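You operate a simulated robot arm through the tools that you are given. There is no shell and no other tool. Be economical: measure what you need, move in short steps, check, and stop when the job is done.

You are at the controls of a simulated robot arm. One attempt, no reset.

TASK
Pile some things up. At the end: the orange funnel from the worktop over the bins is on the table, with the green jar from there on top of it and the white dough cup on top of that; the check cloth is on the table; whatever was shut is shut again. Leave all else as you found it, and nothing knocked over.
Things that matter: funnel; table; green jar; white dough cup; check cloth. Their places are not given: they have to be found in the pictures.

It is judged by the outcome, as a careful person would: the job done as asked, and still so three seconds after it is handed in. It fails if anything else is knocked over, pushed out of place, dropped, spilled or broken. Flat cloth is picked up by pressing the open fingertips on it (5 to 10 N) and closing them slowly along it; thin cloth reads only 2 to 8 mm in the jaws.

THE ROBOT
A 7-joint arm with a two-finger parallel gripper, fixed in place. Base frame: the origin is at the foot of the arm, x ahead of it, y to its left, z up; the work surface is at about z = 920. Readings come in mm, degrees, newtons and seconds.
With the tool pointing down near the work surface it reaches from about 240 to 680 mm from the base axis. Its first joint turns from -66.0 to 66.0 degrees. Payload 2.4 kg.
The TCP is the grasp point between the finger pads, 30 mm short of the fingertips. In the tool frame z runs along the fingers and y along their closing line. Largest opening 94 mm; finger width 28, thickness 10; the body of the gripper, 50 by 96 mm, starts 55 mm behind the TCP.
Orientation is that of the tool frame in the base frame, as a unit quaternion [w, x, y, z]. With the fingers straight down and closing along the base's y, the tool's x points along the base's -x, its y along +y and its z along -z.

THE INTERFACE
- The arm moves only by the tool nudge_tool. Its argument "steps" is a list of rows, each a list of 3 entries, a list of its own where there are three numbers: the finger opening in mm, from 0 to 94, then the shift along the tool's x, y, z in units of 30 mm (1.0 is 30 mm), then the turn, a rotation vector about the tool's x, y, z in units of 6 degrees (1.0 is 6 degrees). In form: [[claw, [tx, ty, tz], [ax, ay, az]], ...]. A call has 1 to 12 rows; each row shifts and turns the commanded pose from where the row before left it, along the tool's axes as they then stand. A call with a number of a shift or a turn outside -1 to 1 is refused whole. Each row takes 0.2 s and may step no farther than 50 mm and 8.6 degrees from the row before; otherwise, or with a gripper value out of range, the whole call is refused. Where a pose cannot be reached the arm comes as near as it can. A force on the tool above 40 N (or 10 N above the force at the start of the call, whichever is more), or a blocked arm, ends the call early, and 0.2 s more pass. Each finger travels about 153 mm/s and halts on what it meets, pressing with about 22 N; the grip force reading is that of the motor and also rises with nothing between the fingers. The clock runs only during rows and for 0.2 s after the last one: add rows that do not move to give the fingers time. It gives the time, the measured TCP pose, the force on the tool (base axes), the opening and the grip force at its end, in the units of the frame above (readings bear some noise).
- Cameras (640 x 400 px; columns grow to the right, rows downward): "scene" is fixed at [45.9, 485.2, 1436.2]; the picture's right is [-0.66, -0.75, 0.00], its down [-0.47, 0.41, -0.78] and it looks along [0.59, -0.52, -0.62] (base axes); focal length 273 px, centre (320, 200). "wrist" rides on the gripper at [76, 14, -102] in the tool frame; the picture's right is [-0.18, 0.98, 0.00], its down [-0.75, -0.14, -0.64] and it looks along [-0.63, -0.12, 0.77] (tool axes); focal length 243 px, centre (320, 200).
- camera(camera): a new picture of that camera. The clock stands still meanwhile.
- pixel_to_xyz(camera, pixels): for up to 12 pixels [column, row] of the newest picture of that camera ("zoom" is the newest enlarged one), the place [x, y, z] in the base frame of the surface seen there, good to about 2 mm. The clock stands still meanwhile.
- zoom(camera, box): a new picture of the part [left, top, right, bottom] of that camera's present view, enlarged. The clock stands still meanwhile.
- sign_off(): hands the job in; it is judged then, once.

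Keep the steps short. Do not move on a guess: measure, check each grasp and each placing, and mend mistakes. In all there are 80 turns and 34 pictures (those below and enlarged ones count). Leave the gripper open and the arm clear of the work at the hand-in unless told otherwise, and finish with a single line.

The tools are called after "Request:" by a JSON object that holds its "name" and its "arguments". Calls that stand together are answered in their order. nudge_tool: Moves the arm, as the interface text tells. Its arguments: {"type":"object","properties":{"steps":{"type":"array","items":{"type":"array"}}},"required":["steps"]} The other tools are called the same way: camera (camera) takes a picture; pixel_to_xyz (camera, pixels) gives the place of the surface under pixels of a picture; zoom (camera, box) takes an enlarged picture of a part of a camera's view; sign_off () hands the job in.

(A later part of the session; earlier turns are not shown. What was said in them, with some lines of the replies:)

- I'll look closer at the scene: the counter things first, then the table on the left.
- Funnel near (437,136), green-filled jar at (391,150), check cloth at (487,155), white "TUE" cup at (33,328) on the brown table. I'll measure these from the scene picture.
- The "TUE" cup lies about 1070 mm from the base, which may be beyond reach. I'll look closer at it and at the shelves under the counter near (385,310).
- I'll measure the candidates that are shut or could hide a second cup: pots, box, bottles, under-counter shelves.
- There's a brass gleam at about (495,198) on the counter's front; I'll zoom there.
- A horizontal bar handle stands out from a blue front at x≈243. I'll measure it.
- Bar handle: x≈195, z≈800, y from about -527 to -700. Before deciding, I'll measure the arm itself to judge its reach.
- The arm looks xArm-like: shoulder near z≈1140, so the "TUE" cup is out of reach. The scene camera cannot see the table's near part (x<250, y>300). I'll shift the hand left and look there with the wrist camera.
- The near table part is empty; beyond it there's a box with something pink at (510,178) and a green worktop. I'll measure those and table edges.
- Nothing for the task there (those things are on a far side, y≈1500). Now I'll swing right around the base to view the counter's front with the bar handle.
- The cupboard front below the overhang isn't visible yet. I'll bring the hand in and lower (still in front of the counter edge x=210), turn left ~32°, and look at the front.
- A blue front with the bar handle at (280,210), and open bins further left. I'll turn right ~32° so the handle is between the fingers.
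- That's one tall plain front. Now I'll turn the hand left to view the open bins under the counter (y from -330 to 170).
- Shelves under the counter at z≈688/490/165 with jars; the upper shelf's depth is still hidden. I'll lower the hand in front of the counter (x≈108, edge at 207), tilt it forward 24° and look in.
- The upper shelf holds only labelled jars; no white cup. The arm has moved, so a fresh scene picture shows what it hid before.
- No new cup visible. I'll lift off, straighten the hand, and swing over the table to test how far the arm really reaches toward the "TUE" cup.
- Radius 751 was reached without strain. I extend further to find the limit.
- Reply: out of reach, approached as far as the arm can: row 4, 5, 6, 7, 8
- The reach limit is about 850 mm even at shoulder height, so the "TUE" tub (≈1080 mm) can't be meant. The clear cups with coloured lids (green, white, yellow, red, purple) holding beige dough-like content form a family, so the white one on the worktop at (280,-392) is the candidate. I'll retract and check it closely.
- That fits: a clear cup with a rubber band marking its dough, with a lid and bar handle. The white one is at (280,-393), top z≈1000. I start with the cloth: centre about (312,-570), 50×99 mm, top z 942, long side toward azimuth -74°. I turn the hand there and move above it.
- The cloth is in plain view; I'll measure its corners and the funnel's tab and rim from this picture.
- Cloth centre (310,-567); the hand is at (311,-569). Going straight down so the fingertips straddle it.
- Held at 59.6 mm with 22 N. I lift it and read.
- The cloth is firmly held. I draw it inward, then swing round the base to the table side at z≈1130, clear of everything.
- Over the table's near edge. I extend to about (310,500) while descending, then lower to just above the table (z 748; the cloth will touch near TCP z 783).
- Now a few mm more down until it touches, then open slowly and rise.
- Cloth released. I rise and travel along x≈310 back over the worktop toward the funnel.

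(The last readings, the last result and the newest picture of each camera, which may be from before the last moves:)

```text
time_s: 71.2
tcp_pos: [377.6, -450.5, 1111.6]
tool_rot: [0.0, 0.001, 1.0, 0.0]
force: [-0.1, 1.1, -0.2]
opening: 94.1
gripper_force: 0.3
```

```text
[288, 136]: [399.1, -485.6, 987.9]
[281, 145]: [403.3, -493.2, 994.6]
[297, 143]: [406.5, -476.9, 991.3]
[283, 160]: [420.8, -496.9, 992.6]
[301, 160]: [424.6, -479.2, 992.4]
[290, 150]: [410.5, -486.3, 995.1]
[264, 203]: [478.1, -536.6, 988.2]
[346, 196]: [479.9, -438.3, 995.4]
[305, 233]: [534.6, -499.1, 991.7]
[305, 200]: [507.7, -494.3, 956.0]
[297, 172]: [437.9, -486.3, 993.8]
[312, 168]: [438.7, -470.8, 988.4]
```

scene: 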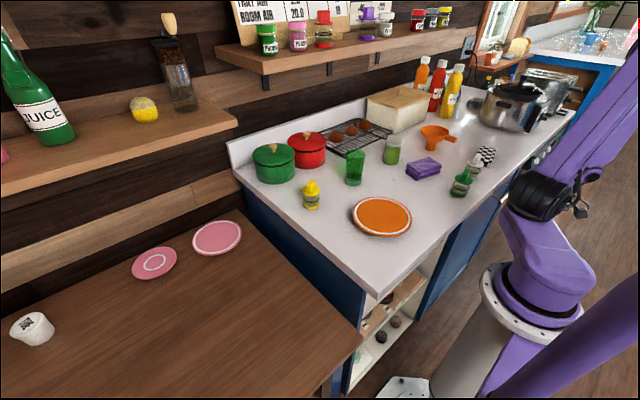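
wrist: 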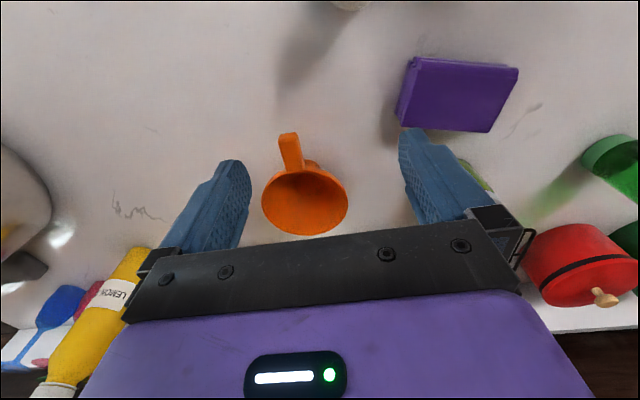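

Funnel: rim centre (485,-488), about 99 mm wide, tab at x 399–437, y≈-486, 17 mm wide, top z 994. I'll pinch the tab at (415,-486.5), closing along y.

Request:
{"name": "nudge_tool", "arguments": {"steps": [[60, [-0.62, -0.6, 0], [0, 0, 0]], [60, [-0.62, -0.6, 0], [0, 0, 0]], [60, [0, 0, 1], [0, 0, 0]], [60, [0, 0, 1], [0, 0, 0]], [60, [0, 0, 1], [0, 0, 0]], [60, [0, 0, 0.7], [0, 0, 0]], [60, [0, 0, 0.3], [0, 0, 0]]]}}

Request:
{"name": "nudge_tool", "arguments": {"steps": [[40, [0, 0, 0], [0, 0, 0]], [30, [0, 0, 0], [0, 0, 0]], [24, [0, 0, 0], [0, 0, 0]], [20, [0, 0, 0], [0, 0, 0]], [16, [0, 0, 0], [0, 0, 0]], [10, [0, 0, 0], [0, 0, 0]], [5, [0, 0, 0], [0, 0, 0]]]}}

```text
time_s: 72.8
tcp_pos: [415.4, -487.4, 989.1]
tool_rot: [-0.001, -0.001, 1.0, 0.0]
force: [0.2, 0.1, 0.3]
opening: 60.1
gripper_force: 0.0
```

```text
time_s: 74.4
tcp_pos: [413.8, -487.2, 990.6]
tool_rot: [0.0, 0.001, 1.0, 0.0]
force: [0.9, -0.1, -0.4]
opening: 23.4
gripper_force: 22.3
```

The tab is held (23 mm, 22 N). I lift gently.

Request:
{"name": "nudge_tool", "arguments": {"steps": [[5, [0, 0, -0.3], [0, 0, 0]], [5, [0, 0, -0.5], [0, 0, 0]], [5, [0, 0, -0.8], [0, 0, 0]], [5, [0, 0, -0.8], [0, 0, 0]], [5, [0, 0, -0.8], [0, 0, 0]], [5, [0, 0, -0.8], [0, 0, 0]]]}}

Request:
{"name": "zoom", "arguments": {"camera": "scene", "box": [340, 60, 560, 200]}}

```text
time_s: 75.8
tcp_pos: [415.5, -487.6, 1110.2]
tool_rot: [0.0, 0.0, 1.0, 0.0]
force: [0.3, -0.1, -0.1]
opening: 23.7
gripper_force: 22.0
```

```text
2.86 times, centred on (450, 130) of scene
```

zoom: 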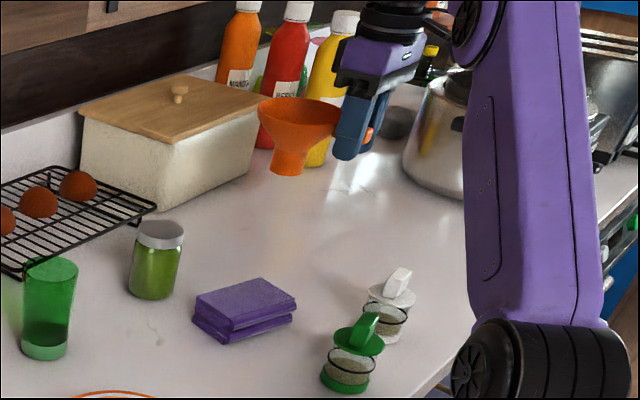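

The funnel hangs level from its tab. I'll measure rim and spout bottom in this picture, then carry it over.

Request:
{"name": "pixel_to_xyz", "arguments": {"camera": "zoom", "pixels": [[287, 170], [276, 165], [300, 168], [262, 108], [300, 100], [335, 112], [300, 130]]}}

Request:
{"name": "nudge_tool", "arguments": {"steps": [[5, [0, 1, 0], [0, 0, 0]], [5, [0, 1, 0], [0, 0, 0]], [5, [0, 1, 0], [0, 0, 0]], [5, [0, 1, 0], [0, 0, 0]], [5, [0, 1, 0], [0, 0, 0]], [5, [0, 1, 0], [0, 0, 0]], [5, [0, 1, 0], [0, 0, 0]], [5, [0, 1, 0], [0, 0, 0]], [5, [0, 1, 0], [0, 0, 0]], [5, [0, 1, 0], [0, 0, 0]], [5, [0, 1, 0], [0, 0, 0]], [5, [0, 1, 0], [0, 0, 0]]]}}

Request:
{"name": "nudge_tool", "arguments": {"steps": [[5, [0, 1, 0], [0, 0, 0]], [5, [0, 1, 0], [0, 0, 0]], [5, [0, 1, 0], [0, 0, 0]], [5, [0, 1, 0], [0, 0, 0]], [5, [0, 1, 0], [0, 0, 0]], [5, [0, 1, 0], [0, 0, 0]], [5, [0, 1, 0], [0, 0, 0]], [5, [0, 1, 0], [0, 0, 0]], [5, [0, 1, 0], [0, 0, 0]], [5, [0, 1, 0], [0, 0, 0]], [5, [0, 1, 0], [0, 0, 0]], [5, [0, 1, 0], [0, 0, 0]]]}}

```text
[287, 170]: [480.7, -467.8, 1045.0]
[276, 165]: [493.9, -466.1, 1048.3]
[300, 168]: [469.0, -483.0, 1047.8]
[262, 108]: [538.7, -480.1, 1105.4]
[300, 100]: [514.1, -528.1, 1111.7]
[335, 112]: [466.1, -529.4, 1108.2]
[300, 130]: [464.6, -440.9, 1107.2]
```

```text
time_s: 78.4
tcp_pos: [416.7, -127.5, 1109.7]
tool_rot: [0.0, 0.0, 1.0, -0.001]
force: [-0.5, 0.7, -0.6]
opening: 23.7
gripper_force: 22.3
```

```text
time_s: 81.0
tcp_pos: [414.8, 233.1, 1109.5]
tool_rot: [0.001, 0.0, 1.0, 0.0]
force: [-0.6, 0.2, -0.4]
opening: 23.6
gripper_force: 22.3
```

Now 100 mm further left to (385,330) and down until the spout stands on the table (expected TCP z≈820).

Request:
{"name": "nudge_tool", "arguments": {"steps": [[5, [0.33, 1, 0], [0, 0, 0]], [5, [0.33, 1, 0], [0, 0, 0]], [5, [0.33, 1, 0], [0, 0, 0]], [5, [0, 0.2, 1], [0, 0, 0]], [5, [0, 0, 1], [0, 0, 0]], [5, [0, 0, 1], [0, 0, 0]], [5, [0, 0, 1], [0, 0, 0]], [5, [0, 0, 1], [0, 0, 0]], [5, [0, 0, 1], [0, 0, 0]], [5, [0, 0, 1], [0, 0, 0]], [5, [0, 0, 1], [0, 0, 0]], [5, [0, 0, 1], [0, 0, 0]]]}}

Request:
{"name": "nudge_tool", "arguments": {"steps": [[5, [0, 0, 0.3], [0, 0, 0]], [5, [0, 0, 0.17], [0, 0, 0]], [5, [0, 0, 0.1], [0, 0, 0]]]}}

```text
time_s: 83.6
tcp_pos: [385.1, 328.2, 840.7]
tool_rot: [0.0, 0.0, 1.0, 0.0]
force: [-0.2, -0.1, -0.6]
opening: 23.6
gripper_force: 22.0
```

```text
time_s: 84.4
tcp_pos: [384.5, 328.1, 822.7]
tool_rot: [0.0, 0.0, 1.0, 0.0]
force: [0.5, 0.2, -0.5]
opening: 23.6
gripper_force: 21.8
```

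No contact yet (force near 0). Tiny steps down, watching the force.

Request:
{"name": "nudge_tool", "arguments": {"steps": [[5, [0, 0, 0.06], [0, 0, 0]], [5, [0, 0, 0.05], [0, 0, 0]], [5, [0, 0, 0], [0, 0, 0]]]}}

```text
time_s: 85.2
tcp_pos: [385.4, 329.3, 820.0]
tool_rot: [0.001, -0.001, 1.0, 0.0]
force: [-3.2, -1.0, 8.6]
opening: 23.3
gripper_force: 21.6
```

Contact (8.6 N). I ease up 1 mm, open slowly, then rise straight up.

Request:
{"name": "nudge_tool", "arguments": {"steps": [[5, [0, 0, -0.03], [0, 0, 0]], [26, [0, 0, 0], [0, 0, 0]], [34, [0, 0, 0], [0, 0, 0]], [50, [0, 0, 0], [0, 0, 0]], [70, [0, 0, 0], [0, 0, 0]], [70, [0, 0, -0.5], [0, 0, 0]], [70, [0, 0, -1], [0, 0, 0]], [70, [0, 0, -1], [0, 0, 0]], [70, [0.3, 0, -1], [0, 0, 0]], [70, [0.3, 0, -1], [0, 0, 0]], [70, [0.3, 0, -1], [0, 0, 0]], [70, [0.3, 0, -1], [0, 0, 0]]]}}

Request:
{"name": "camera", "arguments": {"camera": "wrist"}}

```text
time_s: 87.8
tcp_pos: [349.2, 328.6, 1013.8]
tool_rot: [0.001, 0.0, 1.0, 0.0]
force: [0.1, -0.4, -0.1]
opening: 70.2
gripper_force: 0.1
```

```text
5 pictures are left
```

wrist: 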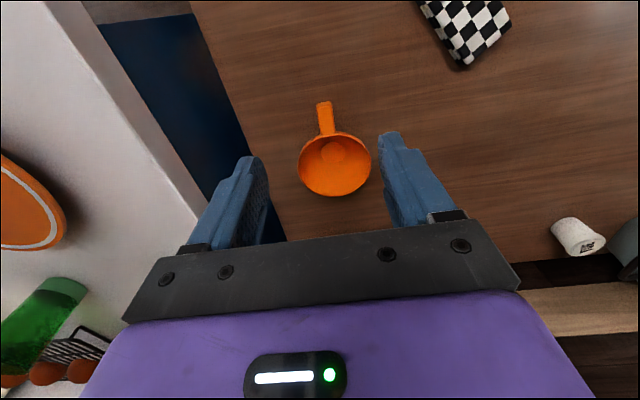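

The funnel stands upright; the cloth lies flat. I measure the rim and the inner cone for the jar's landing spot.

Request:
{"name": "pixel_to_xyz", "arguments": {"camera": "wrist", "pixels": [[299, 165], [371, 163], [335, 195], [330, 134], [333, 152], [334, 165], [310, 165], [358, 165], [334, 180], [326, 105], [326, 125], [470, 30]]}}

```text
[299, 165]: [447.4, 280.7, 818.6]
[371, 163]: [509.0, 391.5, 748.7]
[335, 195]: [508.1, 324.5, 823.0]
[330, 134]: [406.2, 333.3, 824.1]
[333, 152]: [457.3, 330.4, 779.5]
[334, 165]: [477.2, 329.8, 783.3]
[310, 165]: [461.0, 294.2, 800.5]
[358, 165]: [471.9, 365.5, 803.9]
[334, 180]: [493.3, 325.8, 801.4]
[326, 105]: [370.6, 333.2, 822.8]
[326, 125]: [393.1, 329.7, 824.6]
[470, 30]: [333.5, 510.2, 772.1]
```

Rim centre (457,330), rim z 824; the cone at radius 30 is at about z 794, so the jar should seat there. Next I return to the jar near (525,-278).

Request:
{"name": "nudge_tool", "arguments": {"steps": [[94, [0, -1, -0.8], [0, 0, 0]], [94, [0, -1, -0.8], [0, 0, 0]], [94, [0, -1, -0.8], [0, 0, 0]], [94, [0, -1, -0.8], [0, 0, 0]], [94, [-0.2, -1, -0.4], [0, 0, 0]], [94, [-0.2, -1, 0], [0, 0, 0]], [94, [-0.2, -1, 0], [0, 0, 0]], [94, [-0.2, -1, 0], [0, 0, 0]], [94, [-0.2, -1, 0], [0, 0, 0]], [94, [-0.2, -1, 0], [0, 0, 0]], [94, [-0.2, -1, 0], [0, 0, 0]], [94, [-0.2, -1, 0], [0, 0, 0]]]}}

Request:
{"name": "nudge_tool", "arguments": {"steps": [[94, [-0.2, -1, 0], [0, 0, 0]], [94, [-0.2, -1, 0], [0, 0, 0]], [94, [-0.2, -1, 0], [0, 0, 0]], [94, [-0.2, -1, 0], [0, 0, 0]], [94, [-0.2, -1, 0], [0, 0, 0]], [94, [-0.2, -1, 0], [0, 0, 0]], [94, [-0.2, -1, 0], [0, 0, 0]], [94, [-0.2, -1, 0], [0, 0, 0]]]}}

Request:
{"name": "camera", "arguments": {"camera": "wrist"}}

```text
time_s: 90.4
tcp_pos: [396.4, -32.1, 1123.1]
tool_rot: [0.001, 0.001, 1.0, 0.0]
force: [0.0, -0.1, -0.4]
opening: 94.2
gripper_force: 0.0
```

```text
time_s: 92.2
tcp_pos: [445.2, -271.6, 1122.7]
tool_rot: [0.0, 0.0, 1.0, 0.0]
force: [0.3, 0.3, 0.3]
opening: 93.8
gripper_force: 0.1
```

```text
4 pictures are left
```

wrist: 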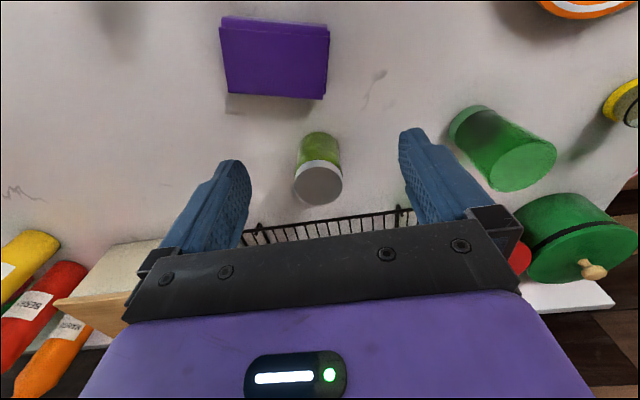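

Request:
{"name": "pixel_to_xyz", "arguments": {"camera": "wrist", "pixels": [[317, 183], [296, 184], [341, 182], [318, 163], [319, 204], [317, 138], [302, 150], [336, 150], [340, 225], [275, 235], [400, 212]]}}

```text
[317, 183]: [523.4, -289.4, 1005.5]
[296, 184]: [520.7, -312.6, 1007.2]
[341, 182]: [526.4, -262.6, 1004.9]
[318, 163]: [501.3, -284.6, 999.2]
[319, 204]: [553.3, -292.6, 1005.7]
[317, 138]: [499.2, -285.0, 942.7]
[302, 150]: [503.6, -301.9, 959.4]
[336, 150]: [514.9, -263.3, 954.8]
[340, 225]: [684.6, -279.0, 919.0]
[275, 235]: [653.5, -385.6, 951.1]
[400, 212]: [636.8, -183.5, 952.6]
```

Jar axis (526,-288), about 54 mm wide, top z 1006. I go over it and down to TCP z≈989, so the fingertips stay 40 mm above its bottom (clear of the funnel rim later).

Request:
{"name": "nudge_tool", "arguments": {"steps": [[94, [-0.9, -0.18, 0], [0, 0, 0]], [94, [-0.9, -0.18, 0], [0, 0, 0]], [94, [-0.9, -0.19, 0], [0, 0, 0]], [94, [0, 0, 1], [0, 0, 0]], [94, [0, 0, 1], [0, 0, 0]], [94, [0, 0, 1], [0, 0, 0]], [94, [0, 0, 1], [0, 0, 0]], [94, [0, 0, 0.45], [0, 0, 0]]]}}

Request:
{"name": "nudge_tool", "arguments": {"steps": [[80, [0, 0, 0], [0, 0, 0]], [70, [0, 0, 0], [0, 0, 0]], [64, [0, 0, 0], [0, 0, 0]], [58, [0, 0, 0], [0, 0, 0]], [52, [0, 0, 0], [0, 0, 0]], [46, [0, 0, 0], [0, 0, 0]], [40, [0, 0, 0], [0, 0, 0]], [40, [0, 0, -0.3], [0, 0, 0]], [40, [0, 0, -0.6], [0, 0, 0]]]}}

```text
time_s: 94.0
tcp_pos: [526.6, -287.2, 989.2]
tool_rot: [0.0, 0.0, 1.0, 0.0]
force: [0.1, 0.1, 1.0]
opening: 94.1
gripper_force: 0.0
```

```text
time_s: 96.0
tcp_pos: [525.9, -288.6, 1016.5]
tool_rot: [0.0, 0.0, 1.0, 0.001]
force: [-0.1, 0.0, -3.3]
opening: 59.3
gripper_force: 21.4
```

Jar held (59 mm, weight −3.3 N felt). Lift, then carry to above the funnel at (457,330).

Request:
{"name": "nudge_tool", "arguments": {"steps": [[40, [0, 0, -1], [0, 0, 0]], [40, [0, 0, -1], [0, 0, 0]], [40, [0, 0, -1], [0, 0, 0]], [40, [0.35, 0.9, -0.1], [0, 0, 0]], [40, [0.35, 1, 0], [0, 0, 0]], [40, [0.35, 1, 0], [0, 0, 0]], [40, [0.35, 1, 0], [0, 0, 0]], [40, [0.35, 1, 0], [0, 0, 0]], [40, [0.35, 1, 0], [0, 0, 0]], [40, [0.2, 1, 0], [0, 0, 0]], [40, [0, 1, 0], [0, 0, 0]], [40, [0, 1, 0], [0, 0, 0]]]}}

Request:
{"name": "nudge_tool", "arguments": {"steps": [[40, [0, 1, 0], [0, 0, 0]], [40, [0, 1, 0], [0, 0, 0]], [40, [0, 1, 0], [0, 0, 0]], [40, [0, 1, 0], [0, 0, 0]], [40, [0, 1, 0], [0, 0, 0]], [40, [0, 1, 0], [0, 0, 0]], [40, [0, 1, 0], [0, 0, 0]], [40, [0, 1, 0], [0, 0, 0]], [40, [0, 1, 0], [0, 0, 0]], [40, [0, 1, 0], [0, 0, 0]], [40, [0, 1, 0], [0, 0, 0]], [40, [0, 0.7, 0], [0, 0, 0]]]}}

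```text
time_s: 98.6
tcp_pos: [457.7, -20.7, 1109.6]
tool_rot: [0.0, 0.0, 1.0, 0.0]
force: [-0.1, 0.8, -2.6]
opening: 59.3
gripper_force: 21.9
```

```text
time_s: 101.2
tcp_pos: [455.4, 331.7, 1110.3]
tool_rot: [0.0, 0.0, 1.0, 0.0]
force: [0.5, 0.7, -3.6]
opening: 59.4
gripper_force: 22.1
```

Above the funnel. Down to TCP z≈880 first.

Request:
{"name": "nudge_tool", "arguments": {"steps": [[40, [-0.02, -0.02, 1], [0, 0, 0]], [40, [0, 0, 1], [0, 0, 0]], [40, [0, 0, 1], [0, 0, 0]], [40, [0, 0, 1], [0, 0, 0]], [40, [0, 0, 1], [0, 0, 0]], [40, [0, 0, 1], [0, 0, 0]], [40, [0, 0, 1], [0, 0, 0]], [40, [0, 0, 0.5], [0, 0, 0]], [40, [0, 0, 0], [0, 0, 0]]]}}

Request:
{"name": "nudge_tool", "arguments": {"steps": [[40, [0, 0, 0.1], [0, 0, 0]], [40, [0, 0, 0.1], [0, 0, 0]], [40, [0, 0, 0.1], [0, 0, 0]], [40, [0, 0, 0], [0, 0, 0]]]}}

```text
time_s: 103.2
tcp_pos: [459.3, 330.1, 885.7]
tool_rot: [0.001, 0.0, 1.0, 0.002]
force: [3.3, 1.0, 14.9]
opening: 57.6
gripper_force: 21.7
```

```text
time_s: 104.2
tcp_pos: [456.9, 329.1, 876.3]
tool_rot: [-0.001, 0.0, 1.0, 0.0]
force: [1.8, 2.1, 15.1]
opening: 57.4
gripper_force: 22.3
```

Contact came earlier than expected (15 N, jar slid in the grip). I stop and look.

Request:
{"name": "zoom", "arguments": {"camera": "scene", "box": [170, 220, 330, 320]}}

```text
4.00 times, centred on (250, 270) of scene
```

zoom: 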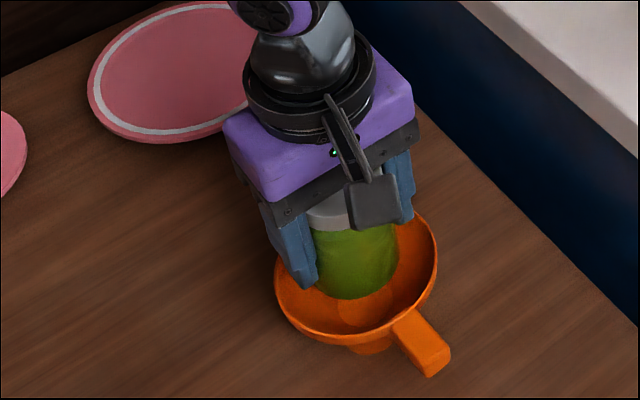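

The jar is inside the cone. I'll measure lid, jar bottom and rim from this picture.

Request:
{"name": "pixel_to_xyz", "arguments": {"camera": "zoom", "pixels": [[325, 215], [340, 225], [360, 295], [345, 297], [375, 293], [280, 300], [436, 260], [370, 338], [300, 330], [425, 345], [405, 225], [306, 285]]}}

```text
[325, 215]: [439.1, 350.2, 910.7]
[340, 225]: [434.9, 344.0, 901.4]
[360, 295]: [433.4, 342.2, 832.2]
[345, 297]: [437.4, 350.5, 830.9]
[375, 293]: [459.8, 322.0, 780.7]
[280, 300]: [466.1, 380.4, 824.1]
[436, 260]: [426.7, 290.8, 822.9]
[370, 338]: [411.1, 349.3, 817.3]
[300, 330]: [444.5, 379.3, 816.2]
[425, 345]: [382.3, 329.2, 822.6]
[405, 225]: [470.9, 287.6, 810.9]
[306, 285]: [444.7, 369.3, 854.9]
```

The jar's bottom rests at z≈824, level with the rim (top ≈911), and the rim is level: it's supported. I open slowly and rise.

Request:
{"name": "nudge_tool", "arguments": {"steps": [[58, [0, 0, 0], [0, 0, 0]], [60, [0, 0, 0], [0, 0, 0]], [63, [0, 0, 0], [0, 0, 0]], [68, [0, 0, 0], [0, 0, 0]], [76, [0, 0, 0], [0, 0, 0]], [84, [0, 0, 0], [0, 0, 0]], [84, [0, 0, -0.4], [0, 0, 0]], [84, [0, 0, -1], [0, 0, 0]], [84, [0, 0, -1], [0, 0, 0]], [84, [0, 0, -1], [0, 0, 0]], [84, [0, 0, -1], [0, 0, 0]], [84, [0, 0, -1], [0, 0, 0]]]}}

Request:
{"name": "nudge_tool", "arguments": {"steps": [[84, [1, 0, -0.8], [0, 0, 0]], [84, [1, 0, -0.8], [0, 0, 0]], [84, [1, 0, -0.8], [0, 0, 0]]]}}

Request:
{"name": "camera", "arguments": {"camera": "wrist"}}

```text
time_s: 106.8
tcp_pos: [457.7, 329.1, 1038.0]
tool_rot: [-0.001, -0.001, 1.0, 0.001]
force: [0.2, 0.1, -0.8]
opening: 83.9
gripper_force: 0.1
```

```text
time_s: 107.6
tcp_pos: [367.0, 327.6, 1109.8]
tool_rot: [-0.001, -0.001, 1.0, 0.0]
force: [0.1, 0.1, -0.3]
opening: 83.7
gripper_force: 0.1
```

```text
2 pictures are left
```

wrist: 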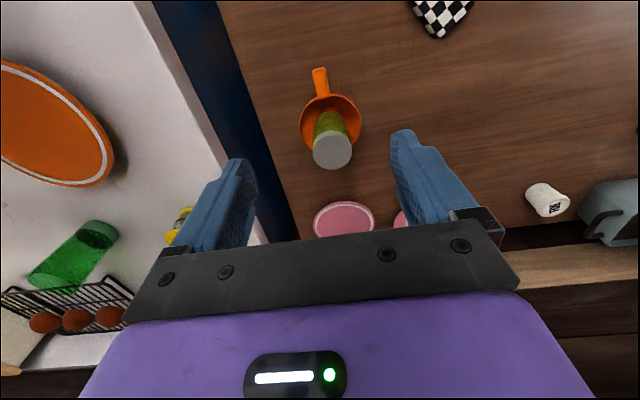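

Request:
{"name": "pixel_to_xyz", "arguments": {"camera": "wrist", "pixels": [[332, 151], [313, 151], [352, 150], [332, 134], [332, 168], [320, 140], [345, 140], [322, 160], [301, 120], [360, 118], [320, 75], [330, 118]]}}

```text
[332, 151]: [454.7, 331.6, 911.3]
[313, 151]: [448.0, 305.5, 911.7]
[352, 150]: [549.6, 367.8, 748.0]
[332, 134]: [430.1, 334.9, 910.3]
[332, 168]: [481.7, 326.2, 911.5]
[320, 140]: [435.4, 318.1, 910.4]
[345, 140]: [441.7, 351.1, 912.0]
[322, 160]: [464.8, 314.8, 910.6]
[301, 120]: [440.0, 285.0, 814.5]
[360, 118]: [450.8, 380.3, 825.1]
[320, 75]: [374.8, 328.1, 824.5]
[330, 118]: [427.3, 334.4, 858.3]
```

The jar stands level (lid z 911, centre (456,331)). Now to the white dough cup at about (280,-393).

Request:
{"name": "nudge_tool", "arguments": {"steps": [[94, [0, -1, 0], [0, 0, 0]], [94, [0, -1, 0], [0, 0, 0]], [94, [0, -1, 0], [0, 0, 0]], [94, [0, -1, 0], [0, 0, 0]], [94, [0, -1, 0], [0, 0, 0]], [94, [0, -1, 0], [0, 0, 0]], [94, [0, -1, 0], [0, 0, 0]], [94, [0, -1, 0], [0, 0, 0]], [94, [0, -1, 0], [0, 0, 0]], [94, [0, -1, 0], [0, 0, 0]], [94, [0, -1, 0], [0, 0, 0]], [94, [0, -1, 0], [0, 0, 0]]]}}

Request:
{"name": "nudge_tool", "arguments": {"steps": [[94, [0, -1, 0], [0, 0, 0]], [94, [0, -1, 0], [0, 0, 0]], [94, [0, -1, 0], [0, 0, 0]], [94, [0.2, -1, 0], [0, 0, 0]], [94, [0.5, -1, 0], [0, 0, 0]], [94, [0.6, -1, 0], [0, 0, 0]], [94, [0.6, -1, 0], [0, 0, 0]], [94, [0.6, -1, 0], [0, 0, 0]], [94, [0.6, -1, 0], [0, 0, 0]], [94, [0.6, -1, 0], [0, 0, 0]], [94, [0.6, -1, 0], [0, 0, 0]], [94, [0.6, -1, 0], [0, 0, 0]]]}}

Request:
{"name": "camera", "arguments": {"camera": "wrist"}}

```text
time_s: 110.2
tcp_pos: [367.7, -30.1, 1109.7]
tool_rot: [0.0, -0.001, 1.0, 0.0]
force: [0.4, -0.8, -0.1]
opening: 94.0
gripper_force: 0.1
```

```text
time_s: 112.8
tcp_pos: [220.5, -391.8, 1109.7]
tool_rot: [0.001, 0.0, 1.0, 0.0]
force: [-0.4, -0.1, 0.1]
opening: 94.0
gripper_force: 0.0
```

```text
1 pictures are left
```

wrist: 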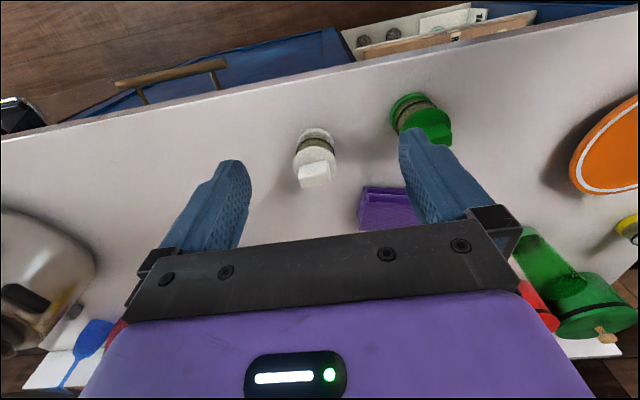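

Request:
{"name": "pixel_to_xyz", "arguments": {"camera": "wrist", "pixels": [[315, 166], [314, 180], [298, 160], [335, 158], [316, 148], [317, 138], [305, 135], [331, 135], [300, 170], [330, 168], [316, 130], [432, 125]]}}

```text
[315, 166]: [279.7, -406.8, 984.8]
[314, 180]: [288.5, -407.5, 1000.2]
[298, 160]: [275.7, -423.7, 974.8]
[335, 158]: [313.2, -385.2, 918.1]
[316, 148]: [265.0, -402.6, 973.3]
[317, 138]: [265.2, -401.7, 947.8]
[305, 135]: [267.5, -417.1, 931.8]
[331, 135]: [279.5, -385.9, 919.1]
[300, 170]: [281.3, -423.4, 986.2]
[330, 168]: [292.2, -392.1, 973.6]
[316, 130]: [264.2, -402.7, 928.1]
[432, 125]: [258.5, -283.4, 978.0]
```

From both views the cup's axis is about (286,-408), ~44 mm wide, lid plate z 974, handle top 1000. I go over it and down to TCP z≈962 (palm stays 15 mm above the handle).

Request:
{"name": "nudge_tool", "arguments": {"steps": [[94, [-0.73, -0.18, 0], [0, 0, 0]], [94, [-0.73, -0.18, 0], [0, 0, 0]], [94, [-0.73, -0.18, 0], [0, 0, 0]], [94, [0, 0, 1], [0, 0, 0]], [94, [0, 0, 1], [0, 0, 0]], [94, [0, 0, 1], [0, 0, 0]], [94, [0, 0, 1], [0, 0, 0]], [94, [0, 0, 0.7], [0, 0, 0]], [94, [0, 0, 0.22], [0, 0, 0]]]}}

Request:
{"name": "nudge_tool", "arguments": {"steps": [[75, [0, 0, 0], [0, 0, 0]], [64, [0, 0, 0], [0, 0, 0]], [56, [0, 0, 0], [0, 0, 0]], [50, [0, 0, 0], [0, 0, 0]], [45, [0, 0, 0], [0, 0, 0]], [40, [0, 0, 0], [0, 0, 0]], [35, [0, 0, 0], [0, 0, 0]], [30, [0, 0, 0], [0, 0, 0]]]}}

```text
time_s: 114.8
tcp_pos: [286.8, -406.7, 960.5]
tool_rot: [-0.001, 0.0, 1.0, 0.0]
force: [0.0, -0.5, 0.3]
opening: 94.1
gripper_force: 0.0
```

```text
time_s: 116.6
tcp_pos: [286.6, -406.7, 961.4]
tool_rot: [0.0, 0.0, 1.0, 0.0]
force: [-0.3, -0.8, 1.7]
opening: 50.1
gripper_force: 22.5
```

Held at 50 mm. I lift and carry it to the stack.

Request:
{"name": "nudge_tool", "arguments": {"steps": [[30, [0, 0, -0.3], [0, 0, 0]], [30, [0, 0, -0.7], [0, 0, 0]], [30, [0, 0, -1], [0, 0, 0]], [30, [0, 0, -1], [0, 0, 0]], [30, [0, 0, -1], [0, 0, 0]], [30, [0, 0, -1], [0, 0, 0]], [30, [-0.47, 1, 0], [0, 0, 0]], [30, [-0.47, 1, 0], [0, 0, 0]], [30, [-0.47, 1, 0], [0, 0, 0]], [30, [-0.47, 1, 0], [0, 0, 0]], [30, [-0.47, 1, 0], [0, 0, 0]], [30, [-0.47, 1, 0], [0, 0, 0]]]}}

Request:
{"name": "nudge_tool", "arguments": {"steps": [[30, [-0.47, 1, 0], [0, 0, 0]], [30, [-0.47, 1, 0], [0, 0, 0]], [30, [-0.47, 1, 0], [0, 0, 0]], [30, [-0.47, 1, 0], [0, 0, 0]], [30, [-0.47, 1, 0], [0, 0, 0]], [30, [-0.47, 1, 0], [0, 0, 0]], [30, [0, 1, 0], [0, 0, 0]], [30, [0, 1, 0], [0, 0, 0]], [30, [0, 1, 0], [0, 0, 0]], [30, [0, 1, 0], [0, 0, 0]], [30, [0, 1, 0], [0, 0, 0]], [30, [0, 1, 0], [0, 0, 0]]]}}

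Request:
{"name": "nudge_tool", "arguments": {"steps": [[30, [0, 1, 0], [0, 0, 0]], [30, [0, 1, 0], [0, 0, 0]], [30, [0, 1, 0], [0, 0, 0]], [30, [0, 1, 0], [0, 0, 0]], [30, [0, 1, 0], [0, 0, 0]], [30, [0, 1, 0], [0, 0, 0]], [30, [0, 0.6, 0], [0, 0, 0]], [30, [0, 0, 0], [0, 0, 0]]]}}

```text
time_s: 119.2
tcp_pos: [372.4, -226.4, 1112.3]
tool_rot: [0.0, 0.0, 1.0, 0.001]
force: [0.1, -0.1, -2.4]
opening: 50.3
gripper_force: 22.5
```

```text
time_s: 121.8
tcp_pos: [455.2, 134.2, 1112.1]
tool_rot: [0.0, 0.0, 1.0, 0.0]
force: [0.6, 0.1, -1.7]
opening: 50.1
gripper_force: 22.0
```

```text
time_s: 123.6
tcp_pos: [456.4, 330.9, 1112.1]
tool_rot: [0.0, 0.0, 1.0, 0.0]
force: [-0.2, -0.8, -2.2]
opening: 50.2
gripper_force: 22.2
```

Right above the jar (456,331). Down to TCP z≈960, then tiny steps to contact (expected ≈953).

Request:
{"name": "nudge_tool", "arguments": {"steps": [[30, [0, 0, 1], [0, 0, 0]], [30, [0, 0, 1], [0, 0, 0]], [30, [0, 0, 1], [0, 0, 0]], [30, [0, 0, 1], [0, 0, 0]], [30, [0, 0, 0.7], [0, 0, 0]], [30, [0, 0, 0.37], [0, 0, 0]], [30, [0, 0, 0], [0, 0, 0]]]}}

Request:
{"name": "nudge_tool", "arguments": {"steps": [[30, [0, 0, 0.07], [0, 0, 0]], [30, [0, 0, 0.05], [0, 0, 0]], [30, [0, 0, 0], [0, 0, 0]]]}}

```text
time_s: 125.2
tcp_pos: [455.4, 330.9, 959.9]
tool_rot: [0.001, 0.0, 1.0, 0.0]
force: [-0.5, 0.1, -2.0]
opening: 50.4
gripper_force: 22.4
```

```text
time_s: 126.0
tcp_pos: [455.4, 331.1, 955.5]
tool_rot: [0.0, 0.001, 1.0, 0.001]
force: [0.6, -0.5, -2.0]
opening: 50.0
gripper_force: 21.8
```

Request:
{"name": "nudge_tool", "arguments": {"steps": [[30, [0, 0, 0.04], [0, 0, 0]], [30, [0, 0, 0.03], [0, 0, 0]], [30, [0, 0, 0], [0, 0, 0]]]}}

```text
time_s: 126.8
tcp_pos: [455.0, 332.2, 954.7]
tool_rot: [0.001, 0.001, 1.0, 0.001]
force: [-0.5, -0.9, 4.0]
opening: 50.1
gripper_force: 22.1
```

Contact (−2 → +4 N). I open slowly and symmetrically, wait, then rise straight up past the handle.

Request:
{"name": "nudge_tool", "arguments": {"steps": [[51, [0, 0, 0], [0, 0, 0]], [53, [0, 0, 0], [0, 0, 0]], [56, [0, 0, 0], [0, 0, 0]], [62, [0, 0, 0], [0, 0, 0]], [72, [0, 0, 0], [0, 0, 0]], [84, [0, 0, 0], [0, 0, 0]], [94, [0, 0, 0], [0, 0, 0]], [94, [0, 0, -0.4], [0, 0, 0]], [94, [0, 0, -1], [0, 0, 0]], [94, [0, 0, -1], [0, 0, 0]], [94, [0, 0, -1], [0, 0, 0]], [94, [0, 0, -1], [0, 0, 0]]]}}

Request:
{"name": "nudge_tool", "arguments": {"steps": [[94, [0, 0, -1], [0, 0, 0]], [94, [0, 0, -1], [0, 0, 0]], [94, [1, -1, 0], [0, 0, 0]], [94, [1, -1, 0], [0, 0, 0]], [94, [0.7, -1, 0], [0, 0, 0]], [94, [0, -1, 0], [0, 0, 0]], [94, [0, -1, 0], [0, 0, 0]], [94, [0, -1, 0], [0, 0, 0]], [94, [0, -1, 0], [0, 0, 0]], [94, [0, -1, 0], [0, 0, 0]], [94, [0, -1, 0], [0, 0, 0]], [94, [0, -1, 0], [0, 0, 0]]]}}

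Request:
{"name": "camera", "arguments": {"camera": "scene"}}

```text
time_s: 129.4
tcp_pos: [455.2, 331.4, 1086.5]
tool_rot: [-0.002, 0.0, 1.0, 0.0]
force: [-0.3, 0.8, -0.6]
opening: 94.1
gripper_force: 0.0
```

```text
time_s: 132.0
tcp_pos: [374.9, 28.4, 1147.1]
tool_rot: [0.0, -0.001, 1.0, 0.0]
force: [0.5, -0.3, 1.3]
opening: 93.8
gripper_force: 0.0
```

```text
0 pictures are left
```

scene: 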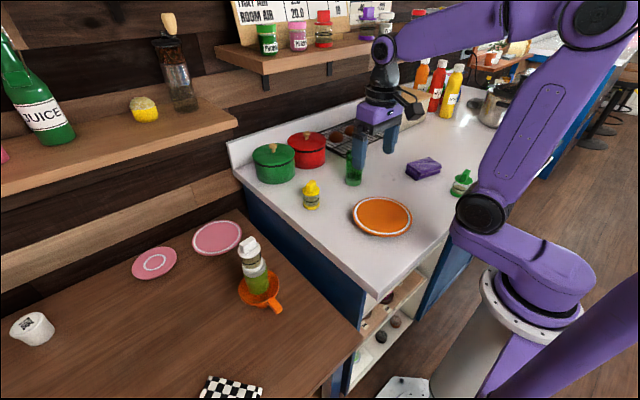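

The stack stands and the cloth is on the table. One measuring check of the cup before handing in.

Request:
{"name": "pixel_to_xyz", "arguments": {"camera": "scene", "pixels": [[249, 241], [251, 255], [255, 268], [258, 285], [245, 290], [232, 388], [460, 183]]}}

Request:
{"name": "nudge_tool", "arguments": {"steps": [[94, [0, -1, 0], [0, 0, 0]], [94, [0, -1, 0], [0, 0, 0]], [94, [0, -1, 0], [0, 0, 0]], [94, [0, -1, 0], [0, 0, 0]]]}}

```text
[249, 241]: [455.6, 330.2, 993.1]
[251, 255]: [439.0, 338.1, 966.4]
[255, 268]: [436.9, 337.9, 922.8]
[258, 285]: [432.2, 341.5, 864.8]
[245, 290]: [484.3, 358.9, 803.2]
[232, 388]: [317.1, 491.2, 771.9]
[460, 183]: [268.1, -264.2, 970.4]
```

```text
time_s: 133.0
tcp_pos: [374.4, -89.3, 1146.9]
tool_rot: [0.0, -0.001, 1.0, 0.0]
force: [-0.4, 0.2, 0.5]
opening: 93.9
gripper_force: 0.1
```

The funnel, jar and cup stand upright in line at about (456,330), the cup's handle top near z 993. The arm is clear and the gripper is open, so I hand in.

Request:
{"name": "sign_off", "arguments": {}}

```text
The job is handed in.
```

The orange funnel stands on the table with the green jar on it and the white dough cup on top, and the check cloth lies on the table; I opened nothing, and took the white-lidded cup of dough from the worktop as the dough cup, because the white "TUE" tub was out of reach.
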